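You operate a simulated robot arm through the tools that you are given. There is no shell and no other tool.

You run a simulated two-armed robot. Do the job below in one go: nothing can be reset, and whatever is moved stays where it is left.

Task
Pick up the overflow pipe with the largest size on its label from the top of the lamp bar rack with one hand, pass it to the other hand and put it on the bottom shelf of the lamp bar rack.

Only the result counts: the job must be done as asked and must still hold three seconds after the hand-in. Knocking over, shifting, dropping, spilling or breaking anything else fails it.

Robot
Two 7-joint arms with two-finger parallel grippers on one trunk, on a base that moves. Base frame: it is fixed to the floor where the robot stands at the start and does not move with it; the origin is under the middle of the robot, x ahead of it, y to its left, z up. Readings come in m, degrees, newtons and seconds.
The left shoulder is at the start at [0.07, 0.13, 1.212], the right one opposite. With the tool pointing down near the work surface each hand reaches from about 0.22 to 0.52 m from the robot's upright axis, wherever it stands, measured 20 degrees to its own side. Places, roughly: bottom shelf of the lamp bar rack [0.5, -0.3, 0.2]. Payload 1.57 kg a hand.
The tool frame of a hand sits at the grasp point between the pads (the TCP): z along the fingers, y along the line on which they close. The tips reach 0.03 m beyond it. Largest opening 0.08 m; finger width 0.017, thickness 0.012; the body of the gripper, 0.04 by 0.082 m, starts 0.08 m behind the TCP.
Orientation is told as [roll, pitch, yaw] about the base's x, y, z axes, in that order, counted from this pose: with the fingers straight down and closing along the base's y, the tool's x points along the base's -x, its y along +y and its z along -z.

Tools
- The arms move only by the tool step_arm. It takes "left_deltas", "right_deltas" or both (then of equal length, played together; a hand with none holds still); each is a list of rows, each an object of numbers (a shift or turn left out is 0, a gripper value left out holds the last): "wx", "wy", "wz": the turn, a rotation vector about the tool's x, y, z in degrees; "tx", "ty", "tz": the shift along the tool's x, y, z in mm; "claw": the opening, from 0 (shut) to 1 (fully open). In form: [{"wx": .., "wy": .., "wz": .., "tx": .., "ty": .., "tz": .., "claw": ..}, ...]. A call has 1 to 20 rows; each row is the pose to reach, as a shift and turn from the pose commanded when the call began, along the tool's axes at that moment. A row lasts 0.2 s, in which the tool goes at most 0.05 m and 8.6 degrees; a call with a longer step from one row to the next is refused whole, and so is a gripper value outside its range. A pose out of reach is approached as far as the arm can. The call stops where the force on the tool passes 40 N (or 10 N more than at its start, if that is more) or the arm is blocked; 0.2 s more then pass. The fingers move at their own pace (about 0.108 m/s each) and stop on an object; they squeeze with about 42 N. The grip force told is the motor's: it shows also when the fingers shut on nothing. Time passes only in rows, and 0.2 s behind the last, so rows that repeat a pose let the fingers close. The reply holds the time, the measured pose of the TCP, the force on the tool along the base axes, the opening and the grip force, in the units named above and with some noise, with the torque about the TCP (base axes, N m) and any sound that the robot's microphone picked up.
- Cameras (640 x 400 px; columns grow to the right, rows downward): "scene" is now at [0.12, -0.0287, 1.4194]; the picture's right is [-0.40, -0.92, -0.00], its down [-0.76, 0.33, -0.57] and it looks along [0.52, -0.23, -0.82] (base axes); focal length 259 px, centre (320, 200). "left" rides on the left gripper at [0.072, 0.006, -0.122] in its tool frame; the picture's right is [-0.09, 1.00, 0.00], its down [-0.84, -0.08, -0.54] and it looks along [-0.54, -0.05, 0.84] (tool axes); focal length 238 px, centre (320, 200). "right" rides on the right gripper at [0.072, -0.007, -0.122] in its tool frame; the picture's right is [0.09, 1.00, 0.00], its down [-0.84, 0.08, -0.54] and it looks along [-0.54, 0.05, 0.84] (tool axes); focal length 238 px, centre (320, 200). There is no depth. A picture from a camera that has moved, and an enlarged one, comes with that camera's place and axes in the base frame and with its lens. The place of the scene camera against the robot may be out by one fixed shift of up to 0.012 m in any direction.
- capture(camera): a new picture of that camera. No time passes.
- move_column(by): slides the trunk up (or, below 0, down) by that many m; the arms and the scene camera ride with it, the base frame stays. It gives what a move gives, with no picture.
- roll_base(legs): drives the robot by 1 to 6 legs, each [ahead, left, turn to the left] in m, m and degrees, along the robot's own axes; the way and the turn of a leg run together, so that a leg with both is an arc; at most 1.5 m and 180 degrees a leg. The arms and the cameras ride along, it lands a little off, and it stops where it bumps. It gives what a move gives.
- turn_head(pan, tilt): turns the head with the scene camera to pan (to the left, within 86 degrees either way) and tilt (down, from -29 to 69), counted from straight ahead of the robot. It gives what a move gives.
- enlarge(camera, box): a new picture of the part [left, top, right, bottom] of that camera's present view, enlarged. No time passes.
- job_done(): hands the job in; it is judged then, once.

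Places have to be worked out from the pictures, the camera data and where the tool is seen. Open the grippers and draw the arms clear of the work before you hand the job in, unless the task says otherwise.

The tools are called after ">>>" as name(argument=value, ...) on one line, values as JSON. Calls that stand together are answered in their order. step_arm: Moves the arms, as the interface text tells. Its arguments: {"type":"object","properties":{"left_deltas":{"type":"array","items":{"type":"object","properties":{"wx":{"type":"number"},"wy":{"type":"number"},"wz":{"type":"number"},"tx":{"type":"number"},"ty":{"type":"number"},"tz":{"type":"number"},"claw":{"type":"number"}}}},"right_deltas":{"type":"array","items":{"type":"object","properties":{"wx":{"type":"number"},"wy":{"type":"number"},"wz":{"type":"number"},"tx":{"type":"number"},"ty":{"type":"number"},"tz":{"type":"number"},"claw":{"type":"number"}}}}},"required":[]} The other tools are called the same way: move_column (by) moves the trunk up or down; roll_base (legs) drives the base; turn_head (pan, tilt) turns the head that bears the scene camera; capture (camera) takes a picture; enlarge (camera, box) takes an enlarged picture of a part of a camera's view; job_done () hands the job in.

At the start:

```text
clock: 0.0
left_eef_pos: [0.2285, 0.0037, 1.1863]
left_orientation: [-0.1, 0.1, 0.0]
left_ft_force: [-0.1, -0.4, 0.1]
left_torque: [-0.02, 0.03, 0.0]
left_grip_width: 0.0801
left_grasp_force: 0.0
right_eef_pos: [0.2702, -0.1876, 1.171]
right_orientation: [0.1, -0.1, -0.1]
right_ft_force: [0.2, -0.5, 0.1]
right_torque: [0.04, -0.01, -0.04]
right_grip_width: 0.0801
right_grasp_force: 0.1
trunk travel left (down, up): [-0.85, 0.09]
robot x, y, heading: [0.002, -0.0022, -0.2]
head pan, tilt (commanded): [-23.4, 55.4]
```

scene: 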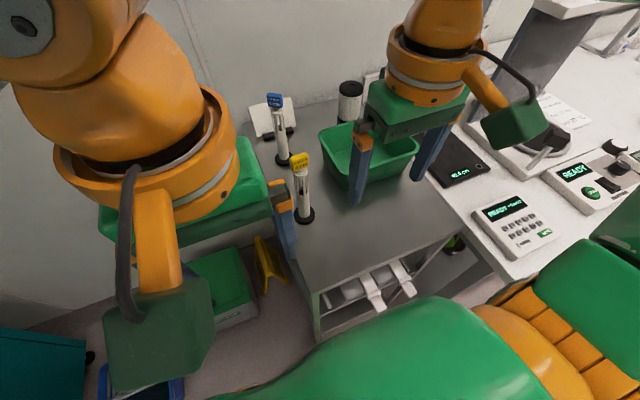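
right: 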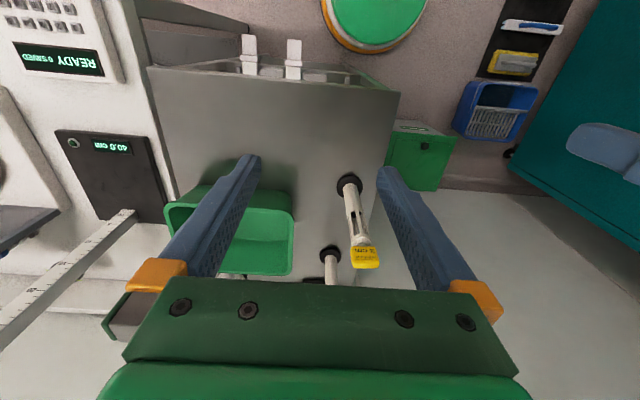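
left: 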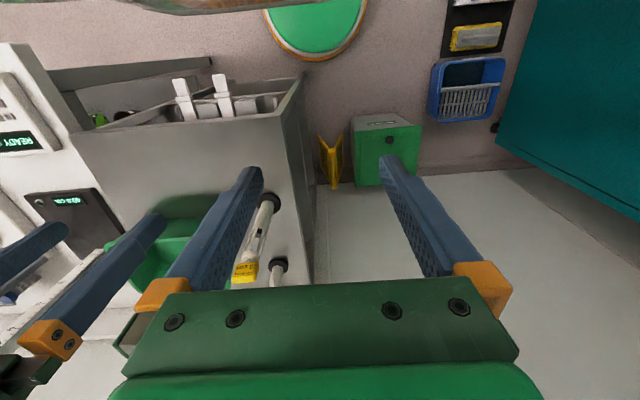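

The scene picture shows a rack with two pipes standing on top (blue label, yellow label), a green bin and a dark cylinder. I'll enlarge the labels to read them.

>>> enlarge(camera="scene", box=[240, 80, 340, 142])

>>> enlarge(camera="scene", box=[260, 140, 360, 202])

>>> enlarge(camera="right", box=[290, 160, 410, 290])

>>> enlarge(camera="scene", box=[240, 60, 480, 330])

```text
6.40 times, centred on (290, 111) of scene
camera zoom: at [0.12, -0.0287, 1.4194], right [-0.4, -0.92, 0.0], down [-0.76, 0.33, -0.57], along [0.52, -0.23, -0.82], focal length 1657 px, centre (512, 770)
```

zoom: 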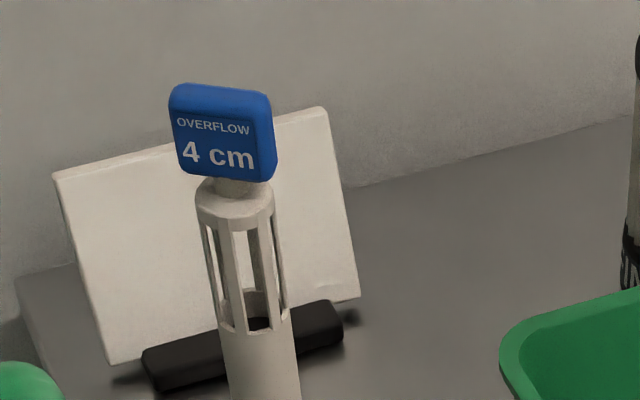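

```text
6.40 times, centred on (310, 171) of scene
camera zoom: at [0.12, -0.0287, 1.4194], right [-0.4, -0.92, 0.0], down [-0.76, 0.33, -0.57], along [0.52, -0.23, -0.82], focal length 1657 px, centre (384, 386)
```

zoom: 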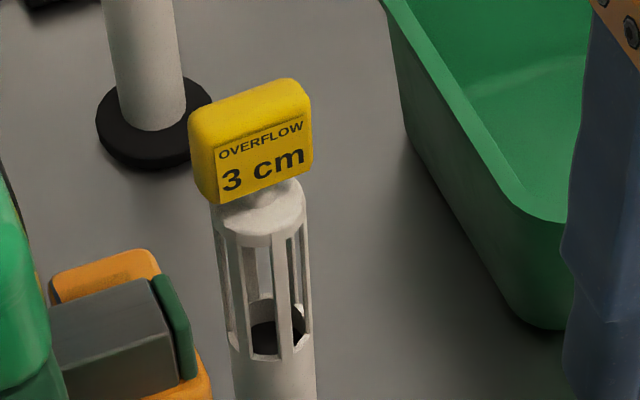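

```text
3.08 times, centred on (350, 225) of right
camera zoom: at [0.1969, -0.1946, 1.2924], right [-0.09, 1.0, 0.0], down [0.84, 0.08, 0.54], along [0.54, 0.05, -0.84], focal length 733 px, centre (228, 123)
```

zoom: 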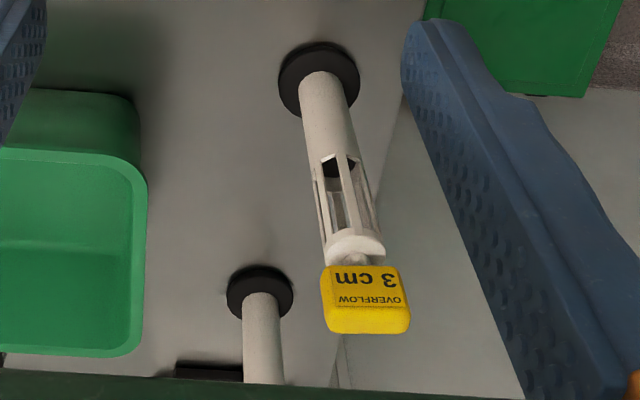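

```text
1.48 times, centred on (360, 195) of scene
camera zoom: at [0.12, -0.0287, 1.4194], right [-0.4, -0.92, 0.0], down [-0.76, 0.33, -0.57], along [0.52, -0.23, -0.82], focal length 384 px, centre (261, 207)
```

zoom: 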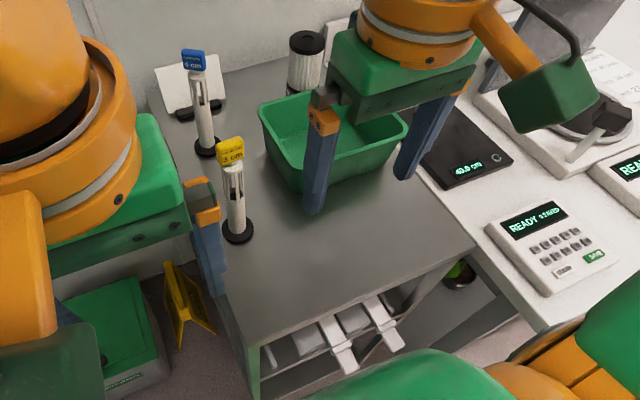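

Only two pipes are in view so far: 4 cm (blue, at about [0.60, -0.13, 0.90]) and 3 cm (yellow, about [0.41, -0.12, 0.90]). I'll turn the head to check for other pipes and to see the rack front.

>>> turn_head(pan=-35, tilt=40)

>>> capture(camera="scene")

```text
clock: 0.8
left_eef_pos: [0.2269, 0.0042, 1.1862]
left_orientation: [-0.1, 0.1, 0.0]
left_ft_force: [0.3, 0.5, 0.6]
left_torque: [0.01, 0.0, -0.02]
left_grip_width: 0.0801
left_grasp_force: 0.0
right_eef_pos: [0.2699, -0.1879, 1.1703]
right_orientation: [0.0, -0.1, -0.1]
right_ft_force: [0.3, -0.5, -0.1]
right_torque: [-0.05, 0.0, 0.05]
right_grip_width: 0.0802
right_grasp_force: 0.1
trunk travel left (down, up): [-0.85, 0.09]
robot x, y, heading: [0.0007, -0.0011, -0.1]
head pan, tilt (commanded): [-35.0, 40.0]
```

```text
taken
camera scene: at [0.1239, -0.0489, 1.4405], right [-0.57, -0.82, 0.0], down [-0.53, 0.37, -0.77], along [0.63, -0.44, -0.64], focal length 259 px, centre (320, 200)
```

scene: 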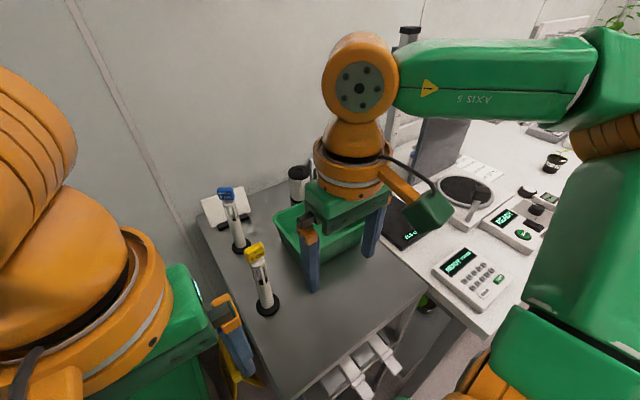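

The right arm hides part of the rack top. I'll look around to the left and right of the robot before driving back.

>>> turn_head(pan=80, tilt=45)

>>> capture(camera="scene")

>>> turn_head(pan=-86, tilt=45)

>>> capture(camera="scene")

>>> turn_head(pan=15, tilt=65)

>>> capture(camera="scene")

```text
clock: 2.7
left_eef_pos: [0.2284, 0.0044, 1.1868]
left_orientation: [-0.1, 0.1, 0.0]
left_ft_force: [-0.4, 0.2, 0.2]
left_torque: [-0.02, -0.02, -0.02]
left_grip_width: 0.0802
left_grasp_force: 0.0
right_eef_pos: [0.2704, -0.1869, 1.1701]
right_orientation: [0.1, -0.1, -0.1]
right_ft_force: [1.3, -0.3, 0.5]
right_torque: [-0.01, -0.03, 0.01]
right_grip_width: 0.0799
right_grasp_force: 0.0
trunk travel left (down, up): [-0.85, 0.09]
robot x, y, heading: [0.0026, -0.0015, 0.1]
head pan, tilt (commanded): [80.0, 45.0]
```

```text
taken
camera scene: at [0.0685, 0.0799, 1.4333], right [0.98, -0.17, 0.0], down [-0.12, -0.7, -0.71], along [0.12, 0.7, -0.71], focal length 259 px, centre (320, 200)
```

scene: 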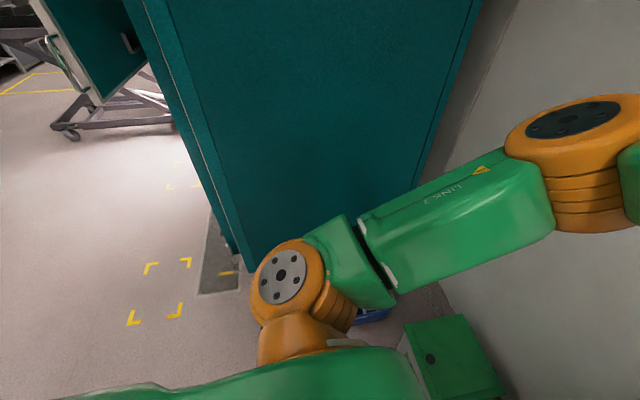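

```text
clock: 5.2
left_eef_pos: [0.227, 0.0045, 1.1873]
left_orientation: [-0.1, 0.1, -0.1]
left_ft_force: [-1.3, -0.1, 0.7]
left_torque: [0.02, 0.0, 0.01]
left_grip_width: 0.0799
left_grasp_force: 0.1
right_eef_pos: [0.2687, -0.1879, 1.1706]
right_orientation: [0.1, -0.1, -0.2]
right_ft_force: [-0.6, 0.0, -0.2]
right_torque: [0.02, 0.0, 0.0]
right_grip_width: 0.08
right_grasp_force: 0.0
trunk travel left (down, up): [-0.85, 0.09]
robot x, y, heading: [-0.0008, 0.0007, -0.3]
head pan, tilt (commanded): [-85.9, 45.0]
```

```text
taken
camera scene: at [0.0601, -0.0813, 1.4333], right [-1.0, -0.07, 0.0], down [-0.05, 0.71, -0.71], along [0.05, -0.71, -0.71], focal length 259 px, centre (320, 200)
```

scene: 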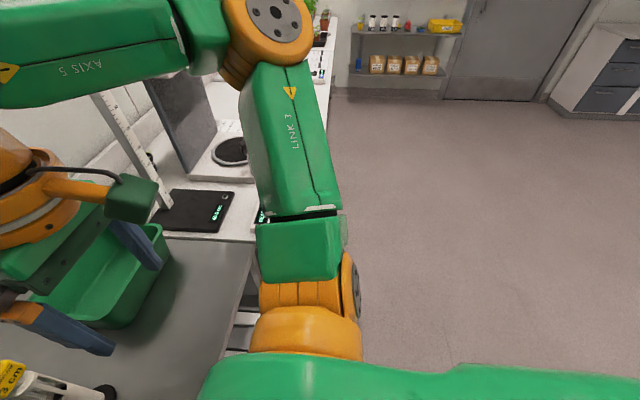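

```text
clock: 7.0
left_eef_pos: [0.2283, 0.0041, 1.186]
left_orientation: [-0.1, 0.0, 0.0]
left_ft_force: [-0.3, 0.4, 0.4]
left_torque: [0.0, -0.02, 0.0]
left_grip_width: 0.0801
left_grasp_force: 0.0
right_eef_pos: [0.2695, -0.1871, 1.1715]
right_orientation: [0.2, -0.1, -0.1]
right_ft_force: [-0.2, 0.2, -0.1]
right_torque: [0.0, -0.01, 0.0]
right_grip_width: 0.0798
right_grasp_force: 0.0
trunk travel left (down, up): [-0.85, 0.09]
robot x, y, heading: [0.0016, -0.0013, 0.3]
head pan, tilt (commanded): [15.0, 65.0]
```

```text
taken
camera scene: at [0.1129, 0.0155, 1.4083], right [0.26, -0.97, 0.0], down [-0.88, -0.23, -0.42], along [0.41, 0.11, -0.91], focal length 259 px, centre (320, 200)
```

scene: 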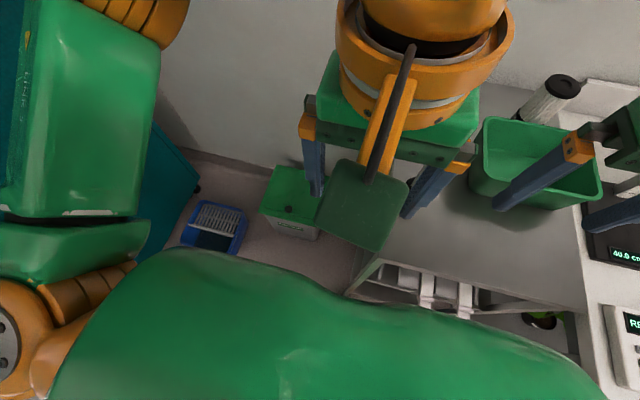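

The floor behind is clear, so I'll drive straight back about 0.5 m to get a view of the rack front and its shelves.

>>> roll_base(legs=[[-0.5, 0, 0]])

>>> turn_head(pan=-20, tilt=45)

>>> capture(camera="scene")

```text
clock: 9.9
left_eef_pos: [-0.2658, 0.0044, 1.1857]
left_orientation: [-0.1, 0.2, 0.1]
left_ft_force: [-0.1, 0.2, 1.0]
left_torque: [-0.01, 0.05, -0.03]
left_grip_width: 0.0796
left_grasp_force: 0.1
right_eef_pos: [-0.223, -0.1876, 1.1698]
right_orientation: [0.1, 0.1, 0.0]
right_ft_force: [0.7, 0.3, -0.6]
right_torque: [0.02, -0.01, -0.02]
right_grip_width: 0.0802
right_grasp_force: 0.0
trunk travel left (down, up): [-0.85, 0.09]
robot x, y, heading: [-0.4962, 0.0008, -0.1]
head pan, tilt (commanded): [15.0, 65.0]
```

```text
clock: 10.9
left_eef_pos: [-0.2668, 0.0059, 1.1857]
left_orientation: [-0.1, 0.0, -0.1]
left_ft_force: [0.9, 0.1, 0.1]
left_torque: [0.0, 0.02, 0.0]
left_grip_width: 0.08
left_grasp_force: 0.2
right_eef_pos: [-0.2241, -0.1873, 1.1708]
right_orientation: [0.1, -0.1, 0.0]
right_ft_force: [-1.0, 0.1, 0.4]
right_torque: [0.0, 0.0, 0.02]
right_grip_width: 0.08
right_grasp_force: 0.1
trunk travel left (down, up): [-0.85, 0.09]
robot x, y, heading: [-0.4945, 0.0022, 0.0]
head pan, tilt (commanded): [-20.0, 45.0]
```

```text
taken
camera scene: at [-0.3638, -0.028, 1.4333], right [-0.34, -0.94, 0.0], down [-0.67, 0.24, -0.71], along [0.66, -0.24, -0.71], focal length 259 px, centre (320, 200)
```

scene: 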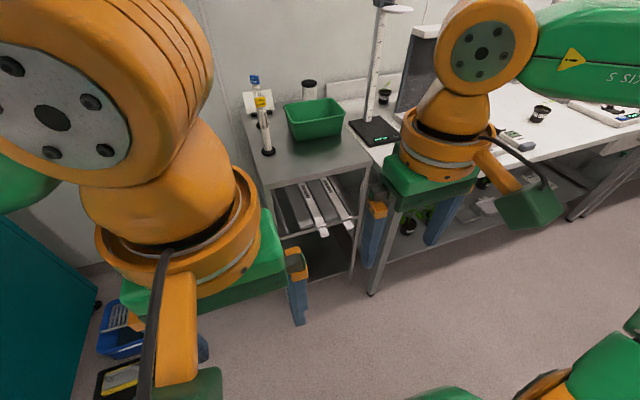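

>>> enlarge(camera="scene", box=[230, 60, 390, 300])

>>> capture(camera="left")

>>> capture(camera="right")

```text
1.67 times, centred on (310, 180) of scene
camera zoom: at [-0.3638, -0.028, 1.4333], right [-0.34, -0.94, 0.0], down [-0.67, 0.24, -0.71], along [0.66, -0.24, -0.71], focal length 432 px, centre (337, 233)
```

zoom: 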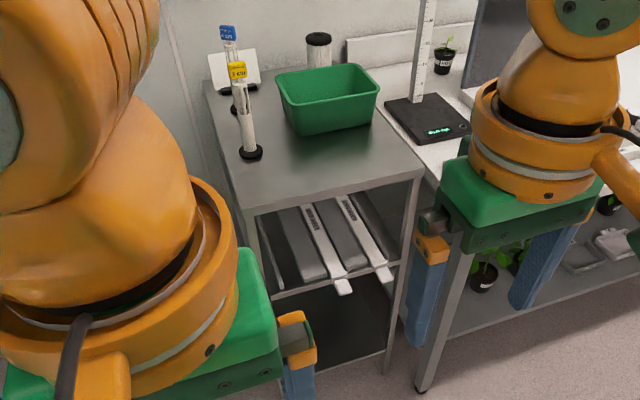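

```text
taken
camera left: at [-0.3392, 0.0106, 1.3091], right [0.09, 1.0, 0.0], down [0.84, -0.08, 0.54], along [0.54, -0.05, -0.84], focal length 238 px, centre (320, 200)
```

left: 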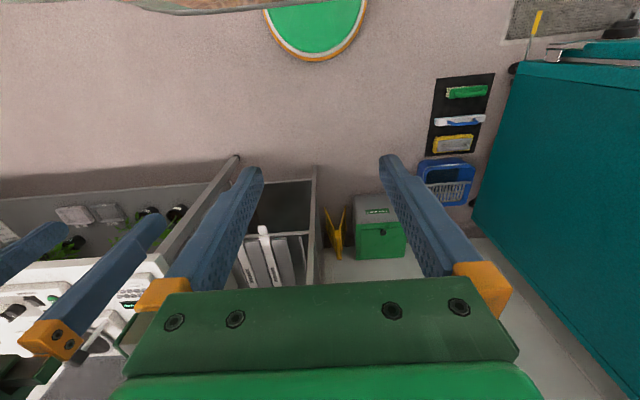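

```text
taken
camera right: at [-0.2974, -0.1946, 1.2925], right [-0.09, 1.0, 0.0], down [0.84, 0.08, 0.54], along [0.54, 0.05, -0.84], focal length 238 px, centre (320, 200)
```

right: 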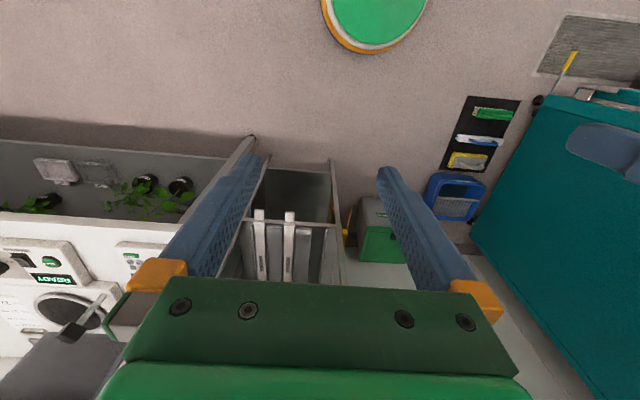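

The rack has an open front, a middle shelf with lamp bars sticking out and an empty looking bottom shelf. I'll lower the trunk and look at the shelves from a lower viewpoint.

>>> move_column(by=-0.55)

>>> turn_head(pan=-16, tilt=22)

>>> capture(camera="scene")

>>> capture(camera="right")

```text
refused: -0.55 is not a number from -0.4 to 0.4
```

```text
clock: 11.8
left_eef_pos: [-0.267, 0.0044, 1.1862]
left_orientation: [-0.1, 0.1, 0.0]
left_ft_force: [-0.2, 0.4, -0.2]
left_torque: [-0.03, 0.0, -0.01]
left_grip_width: 0.0798
left_grasp_force: 0.1
right_eef_pos: [-0.2243, -0.1877, 1.1709]
right_orientation: [0.1, -0.1, 0.0]
right_ft_force: [-0.3, -0.2, -0.4]
right_torque: [-0.02, -0.02, -0.02]
right_grip_width: 0.0801
right_grasp_force: 0.0
trunk travel left (down, up): [-0.85, 0.09]
robot x, y, heading: [-0.4892, -0.0008, -0.1]
head pan, tilt (commanded): [-16.0, 22.0]
```

```text
taken
camera scene: at [-0.3507, -0.0258, 1.4686], right [-0.28, -0.96, 0.0], down [-0.36, 0.1, -0.93], along [0.89, -0.26, -0.38], focal length 259 px, centre (320, 200)
```

scene: 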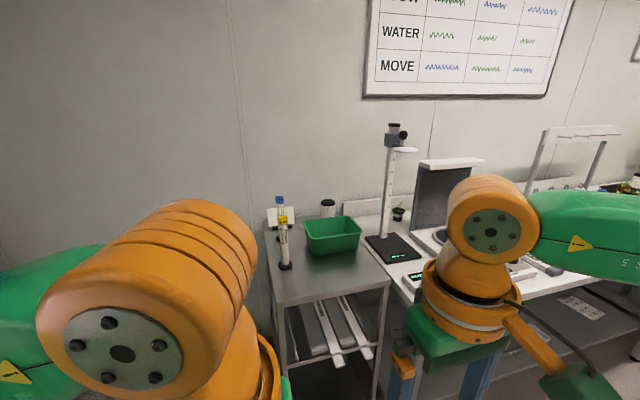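

```text
taken
camera right: at [-0.2971, -0.1946, 1.2924], right [-0.09, 1.0, 0.0], down [0.84, 0.08, 0.54], along [0.54, 0.05, -0.84], focal length 238 px, centre (320, 200)
```

right: 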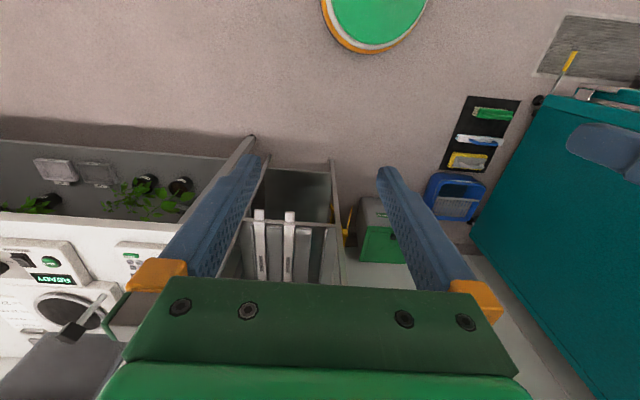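

The rack top holds just two pipes, a bin, a dark jar and a stand. I'll lower the trunk by 0.4 m to look at the shelves.

>>> move_column(by=-0.4)

>>> turn_head(pan=-16, tilt=30)

>>> capture(camera="scene")

>>> capture(camera="right")

>>> capture(camera="left")

```text
clock: 15.7
left_eef_pos: [-0.2673, 0.0042, 0.786]
left_orientation: [-0.1, 0.2, 0.0]
left_ft_force: [0.1, 0.0, 0.3]
left_torque: [-0.04, 0.02, 0.01]
left_grip_width: 0.08
left_grasp_force: 0.0
right_eef_pos: [-0.223, -0.1882, 0.772]
right_orientation: [0.1, 0.0, -0.1]
right_ft_force: [-0.9, 0.6, 0.9]
right_torque: [0.0, 0.02, 0.0]
right_grip_width: 0.0801
right_grasp_force: 0.0
trunk travel left (down, up): [-0.45, 0.49]
robot x, y, heading: [-0.494, -0.002, 0.0]
head pan, tilt (commanded): [-16.0, 22.0]
```

```text
clock: 16.3
left_eef_pos: [-0.2659, 0.0049, 0.7873]
left_orientation: [-0.2, 0.1, 0.0]
left_ft_force: [-0.3, -0.7, 0.1]
left_torque: [-0.01, -0.02, -0.01]
left_grip_width: 0.0797
left_grasp_force: 0.1
right_eef_pos: [-0.2246, -0.1877, 0.7709]
right_orientation: [0.1, -0.1, 0.0]
right_ft_force: [-0.2, 0.1, -0.1]
right_torque: [-0.03, 0.04, -0.01]
right_grip_width: 0.0801
right_grasp_force: 0.0
trunk travel left (down, up): [-0.45, 0.49]
robot x, y, heading: [-0.4952, -0.0028, -0.1]
head pan, tilt (commanded): [-16.0, 30.0]
```

```text
taken
camera scene: at [-0.353, -0.0252, 1.056], right [-0.28, -0.96, 0.0], down [-0.48, 0.14, -0.87], along [0.83, -0.24, -0.5], focal length 259 px, centre (320, 200)
```

scene: 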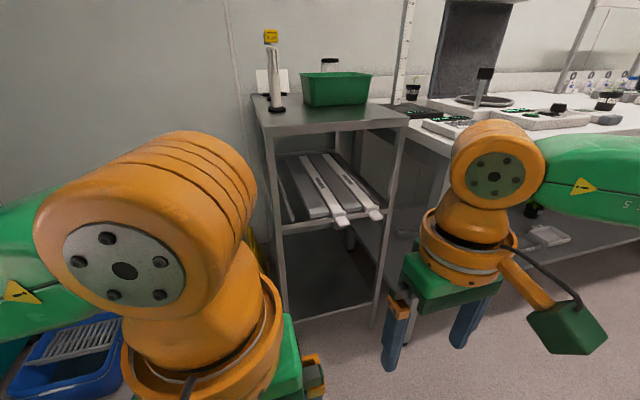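

```text
taken
camera right: at [-0.2972, -0.1946, 0.8924], right [-0.09, 1.0, 0.0], down [0.84, 0.08, 0.54], along [0.54, 0.05, -0.84], focal length 238 px, centre (320, 200)
```

right: 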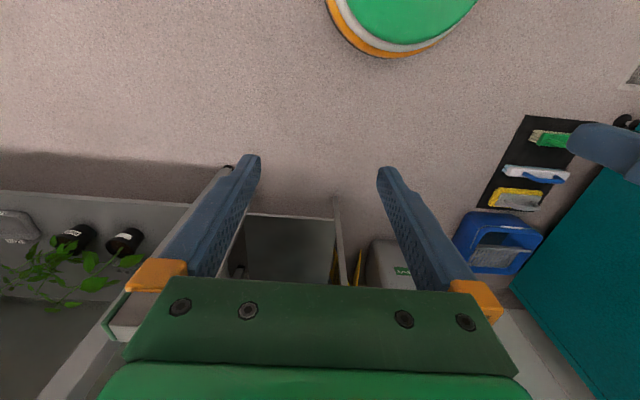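

```text
taken
camera left: at [-0.339, 0.0106, 0.9091], right [0.09, 1.0, 0.0], down [0.84, -0.08, 0.54], along [0.54, -0.05, -0.84], focal length 238 px, centre (320, 200)
```

left: 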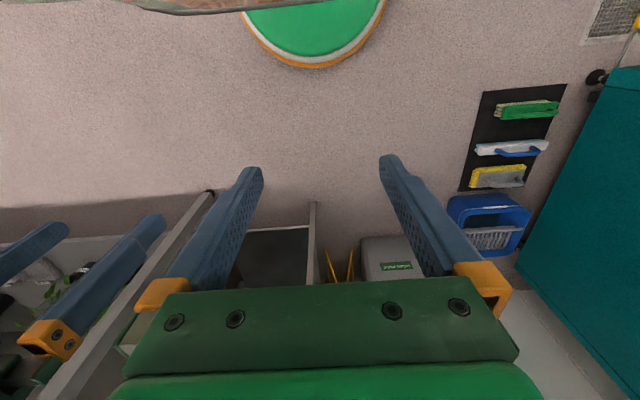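

>>> enlarge(camera="scene", box=[240, 20, 430, 340])

>>> enlarge(camera="scene", box=[250, 130, 420, 330])

>>> enlarge(camera="scene", box=[240, 20, 420, 130])

```text
1.25 times, centred on (335, 180) of scene
camera zoom: at [-0.353, -0.0252, 1.056], right [-0.28, -0.96, 0.0], down [-0.48, 0.14, -0.87], along [0.83, -0.24, -0.5], focal length 324 px, centre (301, 225)
```

zoom: 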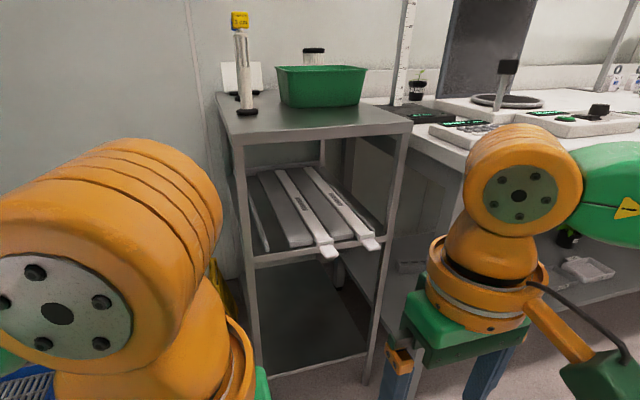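

```text
2.00 times, centred on (335, 230) of scene
camera zoom: at [-0.353, -0.0252, 1.056], right [-0.28, -0.96, 0.0], down [-0.48, 0.14, -0.87], along [0.83, -0.24, -0.5], focal length 518 px, centre (290, 140)
```

zoom: 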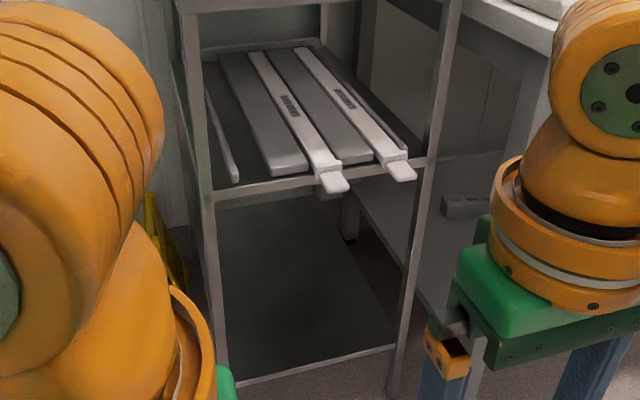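

```text
3.56 times, centred on (330, 75) of scene
camera zoom: at [-0.353, -0.0252, 1.056], right [-0.28, -0.96, 0.0], down [-0.48, 0.14, -0.87], along [0.83, -0.24, -0.5], focal length 921 px, centre (284, 644)
```

zoom: 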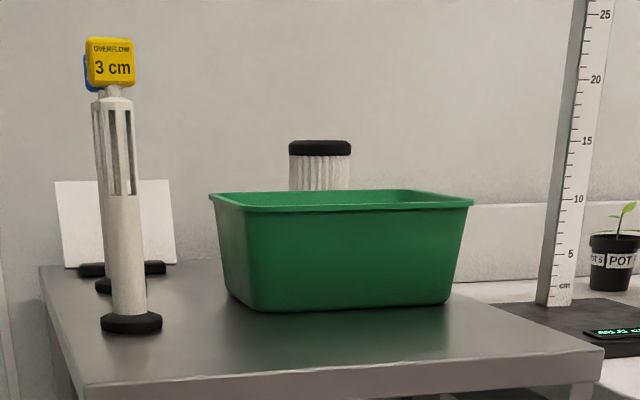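

The rack is an open frame with four posts: top at z≈0.90, mid shelf z≈0.6 holding the lamp bars, and an empty bottom shelf at z≈0.19. My plan is to pick the 4 cm pipe with the left hand, tilted and yawed to come in at its label face, then back off, hand over to the right hand and place it low. First I raise the trunk and stretch and orient the left hand in free space.

>>> move_column(by=0.4)

>>> step_arm(left_deltas=[{"tx": -40}, {"tx": -80}, {"tx": -120}, {"tx": -160, "ty": 20}, {"tx": -160, "ty": 40}])

```text
clock: 20.2
left_eef_pos: [-0.2675, 0.0044, 1.187]
left_orientation: [-0.1, 0.1, -0.1]
left_ft_force: [0.3, 0.1, -0.4]
left_torque: [0.01, -0.02, -0.01]
left_grip_width: 0.0801
left_grasp_force: 0.1
right_eef_pos: [-0.2247, -0.1875, 1.1715]
right_orientation: [0.1, -0.1, 0.0]
right_ft_force: [-0.3, 0.2, -1.7]
right_torque: [-0.01, -0.01, 0.01]
right_grip_width: 0.0799
right_grasp_force: 0.1
trunk travel left (down, up): [-0.85, 0.09]
robot x, y, heading: [-0.4972, -0.0008, 0.1]
head pan, tilt (commanded): [-16.0, 30.0]
```

```text
clock: 21.4
left_eef_pos: [-0.1064, 0.0438, 1.187]
left_orientation: [-0.1, 0.0, 0.0]
left_ft_force: [-0.8, 0.7, 0.2]
left_torque: [-0.05, 0.0, -0.03]
left_grip_width: 0.0798
left_grasp_force: 0.1
right_eef_pos: [-0.2258, -0.1857, 1.1715]
right_orientation: [0.0, -0.1, 0.0]
right_ft_force: [0.3, -0.5, 0.2]
right_torque: [0.01, 0.01, 0.0]
right_grip_width: 0.08
right_grasp_force: 0.1
trunk travel left (down, up): [-0.85, 0.09]
robot x, y, heading: [-0.4965, 0.0038, 0.0]
head pan, tilt (commanded): [-16.0, 30.0]
```

The left hand moved as asked. Now I yaw it to -35°, then tilt the fingers forward 45°.

>>> step_arm(left_deltas=[{"wz": 7}, {"wz": 14}, {"wz": 21}, {"wz": 28}, {"wz": 35}])

>>> step_arm(left_deltas=[{"wy": -7.5}, {"wy": -15}, {"wy": -22.5}, {"wy": -30}, {"wy": -37.5}, {"wy": -45}])

>>> capture(camera="scene")

>>> capture(camera="left")

```text
clock: 22.6
left_eef_pos: [-0.1067, 0.0434, 1.1861]
left_orientation: [0.0, 0.0, -35.1]
left_ft_force: [-0.1, -0.1, -0.2]
left_torque: [0.0, 0.0, 0.0]
left_grip_width: 0.0801
left_grasp_force: 0.1
right_eef_pos: [-0.2255, -0.1881, 1.1699]
right_orientation: [0.1, -0.1, 0.0]
right_ft_force: [-0.1, 0.6, -0.5]
right_torque: [0.0, 0.01, 0.0]
right_grip_width: 0.08
right_grasp_force: 0.0
trunk travel left (down, up): [-0.85, 0.09]
robot x, y, heading: [-0.4958, 0.0015, 0.1]
head pan, tilt (commanded): [-16.0, 30.0]
```

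```text
clock: 24.0
left_eef_pos: [-0.1087, 0.0441, 1.1866]
left_orientation: [-0.2, -45.2, -34.8]
left_ft_force: [0.5, -0.2, 0.1]
left_torque: [0.01, 0.01, 0.03]
left_grip_width: 0.0801
left_grasp_force: 0.2
right_eef_pos: [-0.2252, -0.1874, 1.1718]
right_orientation: [0.0, -0.1, 0.1]
right_ft_force: [-0.5, 0.3, 0.3]
right_torque: [-0.03, 0.03, -0.04]
right_grip_width: 0.08
right_grasp_force: 0.0
trunk travel left (down, up): [-0.85, 0.09]
robot x, y, heading: [-0.4946, -0.0031, 0.2]
head pan, tilt (commanded): [-16.0, 30.0]
```

```text
taken
camera scene: at [-0.3534, -0.0243, 1.456], right [-0.28, -0.96, 0.0], down [-0.48, 0.14, -0.87], along [0.83, -0.24, -0.5], focal length 259 px, centre (320, 200)
```

scene: 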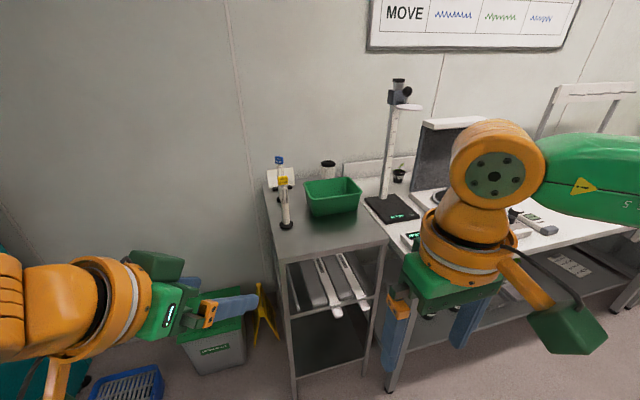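

```text
taken
camera left: at [-0.2166, 0.1283, 1.2223], right [0.62, 0.78, 0.06], down [0.13, -0.18, 0.98], along [0.77, -0.6, -0.21], focal length 238 px, centre (320, 200)
```

left: 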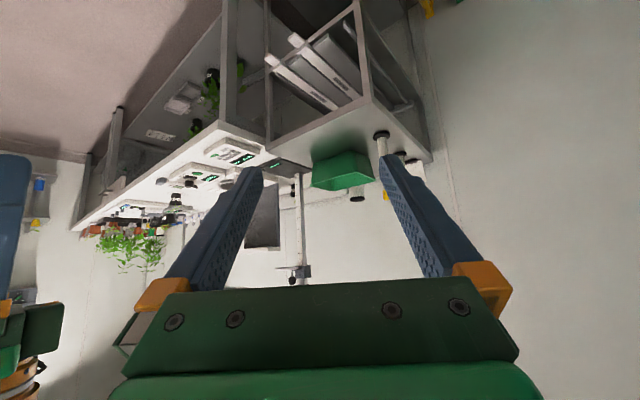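

The tilted left hand holds its pose well. Now I drive forward 0.5 m back to the starting spot; the left hand stays high (z≈1.19) and left of the 3 cm pipe.

>>> roll_base(legs=[[0.49, 0, 0]])

>>> turn_head(pan=-16, tilt=40)

>>> capture(camera="scene")

>>> capture(camera="left")

```text
clock: 26.8
left_eef_pos: [0.3621, 0.0449, 1.1875]
left_orientation: [-0.1, -45.1, -34.9]
left_ft_force: [-0.5, -0.7, 0.3]
left_torque: [0.0, 0.0, -0.01]
left_grip_width: 0.0799
left_grasp_force: 0.2
right_eef_pos: [0.246, -0.1876, 1.1716]
right_orientation: [0.1, -0.1, 0.0]
right_ft_force: [-0.8, -0.4, 0.4]
right_torque: [-0.02, 0.01, 0.01]
right_grip_width: 0.0801
right_grasp_force: 0.0
trunk travel left (down, up): [-0.85, 0.09]
robot x, y, heading: [-0.023, 0.0013, 0.1]
head pan, tilt (commanded): [-16.0, 30.0]
```

```text
clock: 27.5
left_eef_pos: [0.364, 0.0441, 1.1879]
left_orientation: [0.0, -45.1, -34.8]
left_ft_force: [0.1, 0.9, 0.3]
left_torque: [0.01, 0.02, -0.01]
left_grip_width: 0.0802
left_grasp_force: 0.1
right_eef_pos: [0.2472, -0.1876, 1.1706]
right_orientation: [0.1, -0.1, 0.0]
right_ft_force: [0.1, -0.8, 0.7]
right_torque: [-0.01, 0.02, -0.03]
right_grip_width: 0.0799
right_grasp_force: 0.1
trunk travel left (down, up): [-0.85, 0.09]
robot x, y, heading: [-0.0179, -0.0023, -0.1]
head pan, tilt (commanded): [-16.0, 40.0]
```

```text
taken
camera scene: at [0.1137, -0.0232, 1.4406], right [-0.27, -0.96, 0.0], down [-0.62, 0.18, -0.77], along [0.74, -0.21, -0.64], focal length 259 px, centre (320, 200)
```

scene: 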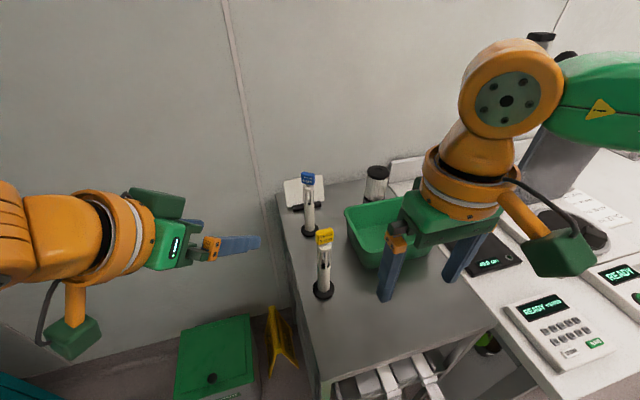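

```text
taken
camera left: at [0.2557, 0.1282, 1.2224], right [0.62, 0.78, 0.06], down [0.13, -0.18, 0.98], along [0.77, -0.6, -0.21], focal length 238 px, centre (320, 200)
```

left: 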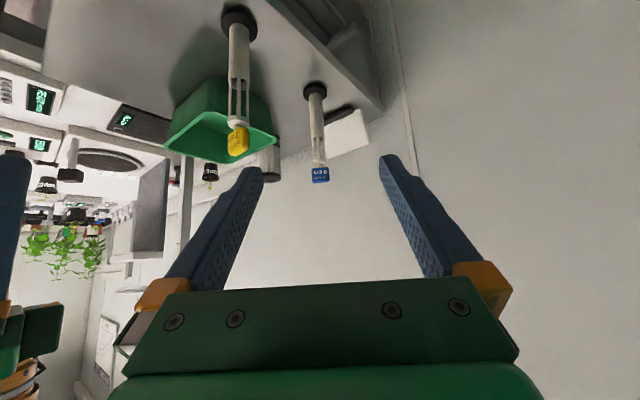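

The left camera now sees both pipes clearly. I'll enlarge to measure the 4 cm pipe.

>>> enlarge(camera="left", box=[200, 0, 400, 190])

>>> enlarge(camera="left", box=[280, 70, 360, 190])

>>> enlarge(camera="scene", box=[270, 160, 360, 310])

>>> enlarge(camera="scene", box=[10, 170, 290, 390])

```text
2.11 times, centred on (300, 95) of left
camera zoom: at [0.2557, 0.1282, 1.2224], right [0.62, 0.78, 0.06], down [0.13, -0.18, 0.98], along [0.77, -0.6, -0.21], focal length 502 px, centre (362, 421)
```

zoom: 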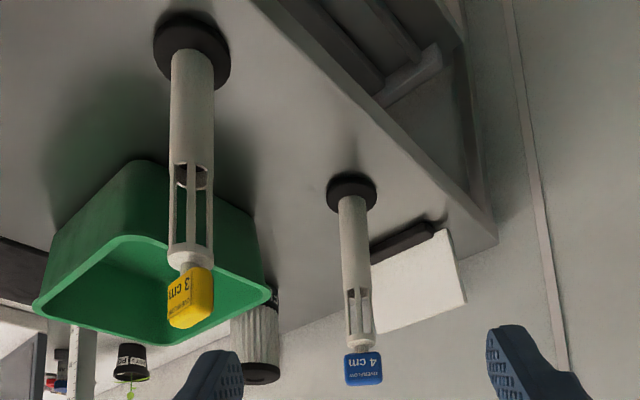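

```text
3.33 times, centred on (320, 130) of left
camera zoom: at [0.2557, 0.1282, 1.2224], right [0.62, 0.78, 0.06], down [0.13, -0.18, 0.98], along [0.77, -0.6, -0.21], focal length 794 px, centre (320, 433)
```

zoom: 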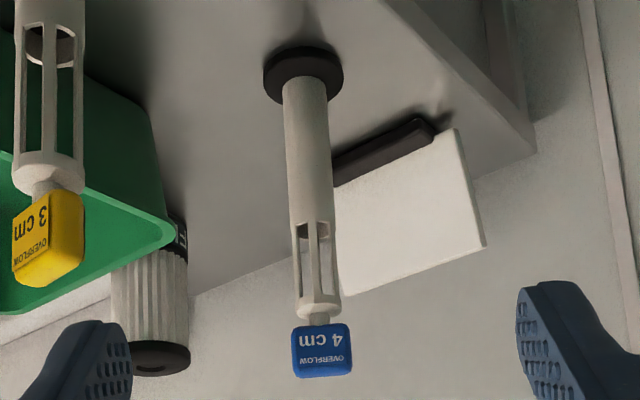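

```text
2.67 times, centred on (315, 235) of scene
camera zoom: at [0.1137, -0.0232, 1.4406], right [-0.27, -0.96, 0.0], down [-0.62, 0.18, -0.77], along [0.74, -0.21, -0.64], focal length 691 px, centre (333, 107)
```

zoom: 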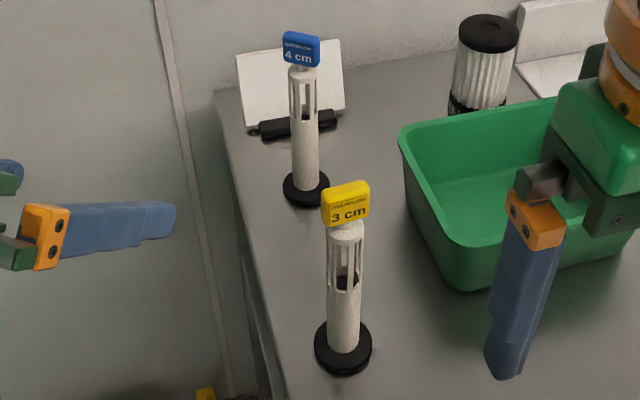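

```text
1.82 times, centred on (150, 280) of scene
camera zoom: at [0.1137, -0.0232, 1.4406], right [-0.27, -0.96, 0.0], down [-0.62, 0.18, -0.77], along [0.74, -0.21, -0.64], focal length 471 px, centre (629, 54)
```

zoom: 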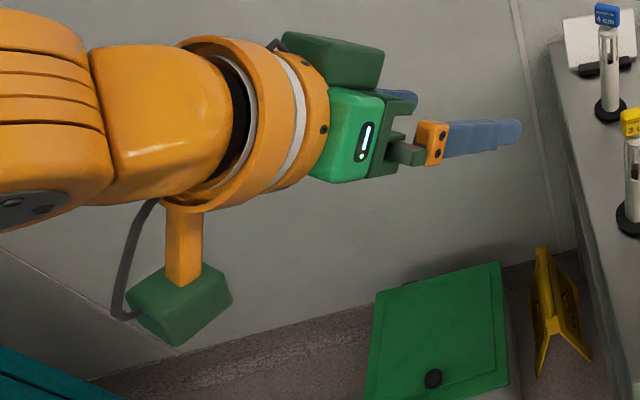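

From the left camera the 4 cm pipe axis is at about (0.595, -0.132): base disc at z 0.90–0.91, solid tube up to z≈1.00, slots to 1.053, label 1.068–1.099. The bin's rim is about 8 cm to its right. I edge the base 3 cm forward for reach, then turn the left hand to yaw -45° for more clearance to the 3 cm pipe.

>>> roll_base(legs=[[0.03, 0, 0]])

>>> step_arm(left_deltas=[{"wx": 3.5, "wz": 3.5}, {"wx": 7.07, "wz": 7.07, "claw": 0.85}])

```text
clock: 28.4
left_eef_pos: [0.3885, 0.0449, 1.1892]
left_orientation: [0.1, -45.2, -35.0]
left_ft_force: [-0.7, -0.2, 0.3]
left_torque: [0.01, -0.03, 0.01]
left_grip_width: 0.0801
left_grasp_force: 0.1
right_eef_pos: [0.2728, -0.1871, 1.1728]
right_orientation: [0.0, -0.4, 0.0]
right_ft_force: [-1.7, -0.1, -0.4]
right_torque: [0.02, -0.07, 0.02]
right_grip_width: 0.08
right_grasp_force: 0.1
trunk travel left (down, up): [-0.85, 0.09]
robot x, y, heading: [0.0108, -0.0013, 0.2]
head pan, tilt (commanded): [-16.0, 40.0]
```

```text
clock: 28.9
left_eef_pos: [0.3943, 0.0452, 1.1881]
left_orientation: [-0.1, -45.2, -44.9]
left_ft_force: [0.3, 0.6, -0.3]
left_torque: [-0.01, -0.01, -0.01]
left_grip_width: 0.068
left_grasp_force: 0.0
right_eef_pos: [0.2765, -0.1867, 1.1713]
right_orientation: [0.0, -0.1, 0.0]
right_ft_force: [0.5, 0.4, -0.1]
right_torque: [-0.01, -0.01, 0.02]
right_grip_width: 0.0799
right_grasp_force: 0.0
trunk travel left (down, up): [-0.85, 0.09]
robot x, y, heading: [0.0036, 0.0021, 0.0]
head pan, tilt (commanded): [-16.0, 40.0]
```

Now I move the left hand forward at height to about (0.535, 0.02, 1.188), still left of the rack's pipes.

>>> step_arm(left_deltas=[{"tx": -21, "ty": 20.5, "tz": 21}, {"tx": -42, "ty": 41, "tz": 42}, {"tx": -63, "ty": 61.5, "tz": 63}, {"tx": -83, "ty": 82, "tz": 83}])

>>> capture(camera="left")

>>> capture(camera="scene")

```text
clock: 29.9
left_eef_pos: [0.5106, 0.0264, 1.1859]
left_orientation: [-0.2, -45.0, -44.9]
left_ft_force: [0.0, -0.6, -0.1]
left_torque: [0.0, 0.0, 0.03]
left_grip_width: 0.0678
left_grasp_force: 0.1
left hand out of reach, approached as far as the arm can: row 4
right_eef_pos: [0.2778, -0.1863, 1.1712]
right_orientation: [0.1, 0.0, 0.0]
right_ft_force: [0.3, -0.8, -0.4]
right_torque: [0.02, 0.01, -0.03]
right_grip_width: 0.08
right_grasp_force: 0.1
trunk travel left (down, up): [-0.85, 0.09]
robot x, y, heading: [0.0038, 0.0002, 0.3]
head pan, tilt (commanded): [-16.0, 40.0]
```

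```text
taken
camera left: at [0.4196, 0.1272, 1.2226], right [0.75, 0.66, 0.06], down [0.09, -0.2, 0.97], along [0.66, -0.72, -0.21], focal length 238 px, centre (320, 200)
```

left: 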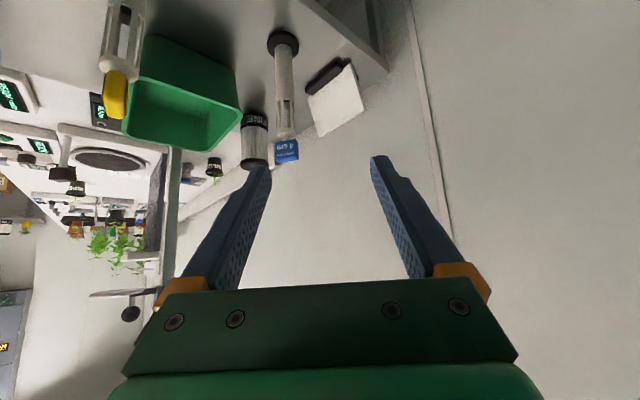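

```text
taken
camera scene: at [0.1444, -0.0233, 1.4405], right [-0.27, -0.96, 0.0], down [-0.62, 0.18, -0.77], along [0.74, -0.21, -0.64], focal length 259 px, centre (320, 200)
```

scene: 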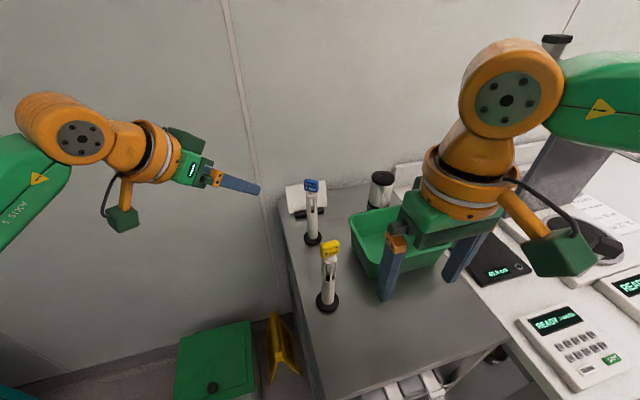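

The left arm hits its reach limit here, so the robot needs to stand closer. There is free floor left of the rack front, with the cabinet face at y≈0.97, the sign and green box at x>0.5, and the rack's front-left corner at (0.25, -0.085). I'll pull the hand back, re-yaw it by +30°, then move the base to about (0.12, 0.16) and turn it 30° to the right.

>>> step_arm(left_deltas=[{"tx": 20, "ty": -20, "tz": -20}, {"tx": 40, "ty": -40, "tz": -40}, {"tx": 58, "ty": -58, "tz": -58}])

>>> step_arm(left_deltas=[{"wx": -5.3, "wz": -5.3}, {"wx": -10.6, "wz": -10.6}, {"wx": -15.9, "wz": -15.9}, {"wx": -21.2, "wz": -21.2}])

```text
clock: 30.8
left_eef_pos: [0.4112, 0.0402, 1.1869]
left_orientation: [-0.1, -45.2, -44.8]
left_ft_force: [-0.3, -1.1, 1.4]
left_torque: [0.01, -0.02, 0.01]
left_grip_width: 0.0678
left_grasp_force: 0.0
right_eef_pos: [0.2783, -0.1859, 1.1717]
right_orientation: [0.0, 0.0, 0.0]
right_ft_force: [-0.1, 0.7, 0.2]
right_torque: [-0.01, -0.05, 0.0]
right_grip_width: 0.0799
right_grasp_force: 0.1
trunk travel left (down, up): [-0.85, 0.09]
robot x, y, heading: [0.0119, 0.0028, 0.1]
head pan, tilt (commanded): [-16.0, 40.0]
```

```text
clock: 31.8
left_eef_pos: [0.4101, 0.0387, 1.1862]
left_orientation: [0.0, -45.0, -14.7]
left_ft_force: [0.2, -0.7, -0.1]
left_torque: [0.01, 0.0, 0.02]
left_grip_width: 0.0679
left_grasp_force: 0.1
right_eef_pos: [0.2781, -0.1877, 1.1703]
right_orientation: [0.2, -0.1, -0.1]
right_ft_force: [0.1, -0.8, 0.3]
right_torque: [0.0, -0.01, 0.01]
right_grip_width: 0.0797
right_grasp_force: 0.0
trunk travel left (down, up): [-0.85, 0.09]
robot x, y, heading: [0.0079, 0.0028, 0.1]
head pan, tilt (commanded): [-16.0, 40.0]
```

The hand is re-yawed to -15°. Now I drive the base left, ahead and turn.

>>> roll_base(legs=[[0, 0.16, 0], [0.11, 0, 0], [0, 0, -30]])

>>> turn_head(pan=0, tilt=45)

>>> capture(camera="scene")

>>> capture(camera="left")

```text
clock: 35.4
left_eef_pos: [0.4868, -0.0017, 1.1855]
left_orientation: [-0.2, -44.9, -44.5]
left_ft_force: [0.1, -0.5, -0.6]
left_torque: [0.04, 0.0, -0.01]
left_grip_width: 0.0681
left_grasp_force: 0.1
right_eef_pos: [0.258, -0.1346, 1.172]
right_orientation: [0.0, -0.1, -29.6]
right_ft_force: [-0.3, -0.3, -0.4]
right_torque: [0.01, -0.01, 0.0]
right_grip_width: 0.0801
right_grasp_force: 0.0
trunk travel left (down, up): [-0.85, 0.09]
robot x, y, heading: [0.1177, 0.1583, -29.5]
head pan, tilt (commanded): [-16.0, 40.0]
```

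```text
clock: 36.2
left_eef_pos: [0.4842, -0.0021, 1.184]
left_orientation: [-0.1, -44.9, -44.4]
left_ft_force: [-0.3, 0.6, -0.3]
left_torque: [-0.03, 0.02, -0.01]
left_grip_width: 0.0682
left_grasp_force: 0.1
right_eef_pos: [0.259, -0.1363, 1.1704]
right_orientation: [0.1, -0.1, -29.6]
right_ft_force: [-1.3, 0.0, 0.2]
right_torque: [-0.02, 0.02, -0.03]
right_grip_width: 0.0802
right_grasp_force: 0.0
trunk travel left (down, up): [-0.85, 0.09]
robot x, y, heading: [0.1134, 0.1617, -29.5]
head pan, tilt (commanded): [0.0, 45.0]
```

```text
taken
camera scene: at [0.2344, 0.0958, 1.4333], right [-0.49, -0.87, 0.0], down [-0.62, 0.35, -0.71], along [0.62, -0.35, -0.71], focal length 259 px, centre (320, 200)
```

scene: 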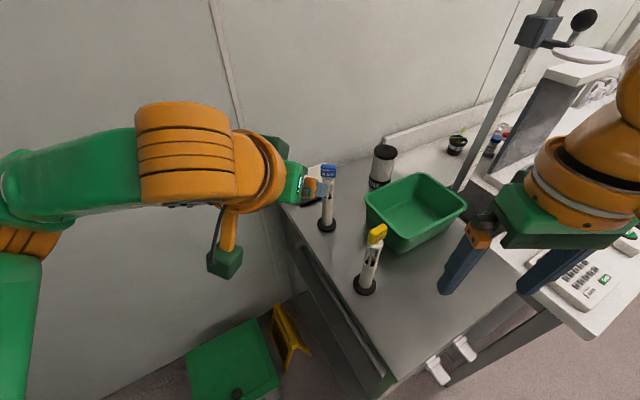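

```text
taken
camera left: at [0.3914, 0.0978, 1.2213], right [0.74, 0.66, 0.06], down [0.1, -0.2, 0.97], along [0.66, -0.72, -0.21], focal length 238 px, centre (320, 200)
```

left: 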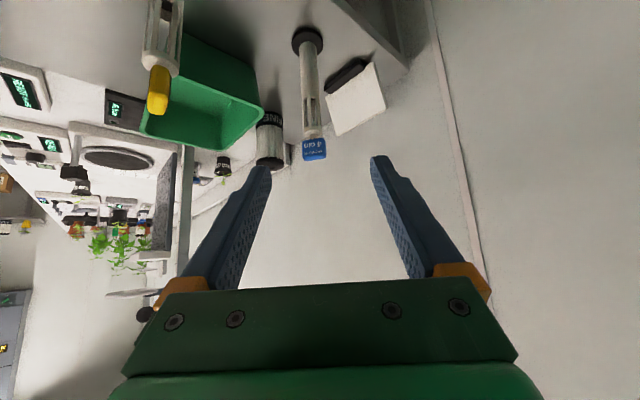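

Well placed. I re-measure the pipe with the left camera from here.

>>> enlarge(camera="left", box=[270, 20, 370, 170])

```text
2.67 times, centred on (320, 95) of left
camera zoom: at [0.3914, 0.0978, 1.2213], right [0.74, 0.66, 0.06], down [0.1, -0.2, 0.97], along [0.66, -0.72, -0.21], focal length 636 px, centre (320, 480)
```

zoom: 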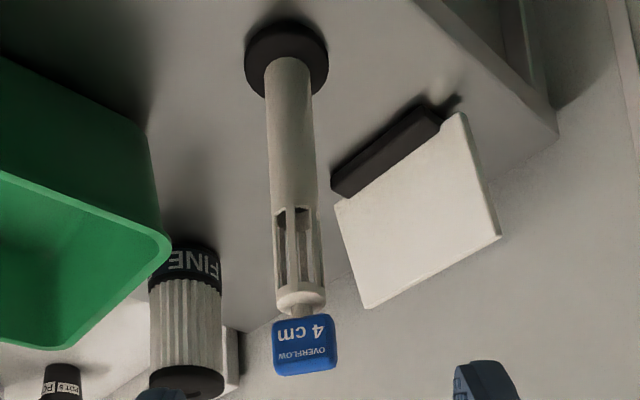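

The pipe axis is confirmed at (0.596, -0.131). I move to a pre-grasp point 10 cm back along the approach line, then check.

>>> step_arm(left_deltas=[{"tx": 10, "ty": -7, "tz": 35}, {"tx": 19.5, "ty": -14.5, "tz": 75}, {"tx": 19.5, "ty": -14.5, "tz": 115}, {"tx": 19.5, "ty": -14.5, "tz": 159}])

>>> capture(camera="left")

>>> capture(camera="scene")

```text
clock: 37.2
left_eef_pos: [0.5436, -0.0811, 1.0554]
left_orientation: [0.0, -44.9, -44.5]
left_ft_force: [-0.6, -0.5, 0.1]
left_torque: [0.01, 0.01, 0.0]
left_grip_width: 0.0678
left_grasp_force: 0.1
right_eef_pos: [0.2585, -0.1359, 1.1698]
right_orientation: [0.1, 0.0, -29.5]
right_ft_force: [0.7, -0.8, 0.3]
right_torque: [0.01, 0.01, 0.01]
right_grip_width: 0.0801
right_grasp_force: 0.1
trunk travel left (down, up): [-0.85, 0.09]
robot x, y, heading: [0.1169, 0.1587, -29.4]
head pan, tilt (commanded): [0.0, 45.0]
```

```text
taken
camera left: at [0.4518, 0.0194, 1.0916], right [0.74, 0.66, 0.06], down [0.1, -0.2, 0.97], along [0.66, -0.72, -0.21], focal length 238 px, centre (320, 200)
```

left: 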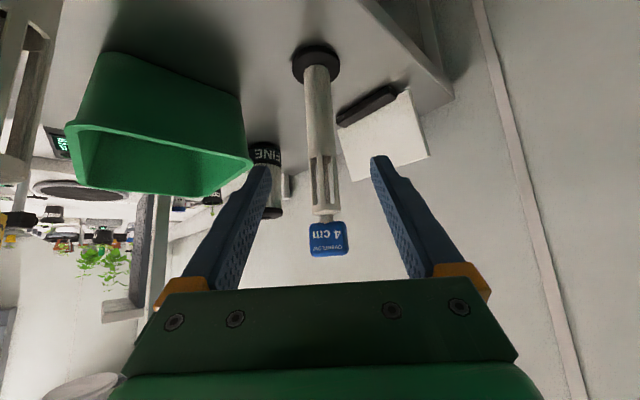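

```text
taken
camera scene: at [0.2356, 0.0948, 1.4332], right [-0.49, -0.87, 0.0], down [-0.62, 0.35, -0.71], along [0.61, -0.35, -0.71], focal length 259 px, centre (320, 200)
```

scene: 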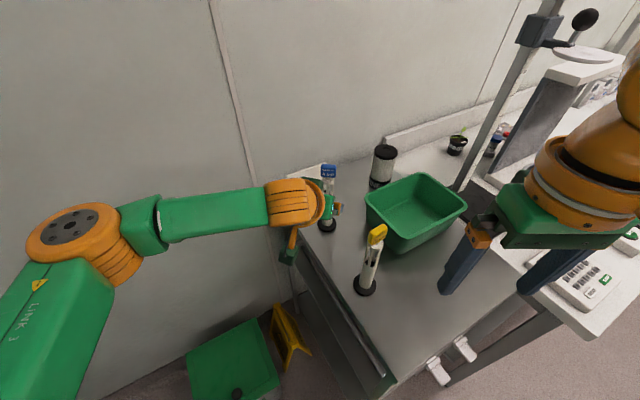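

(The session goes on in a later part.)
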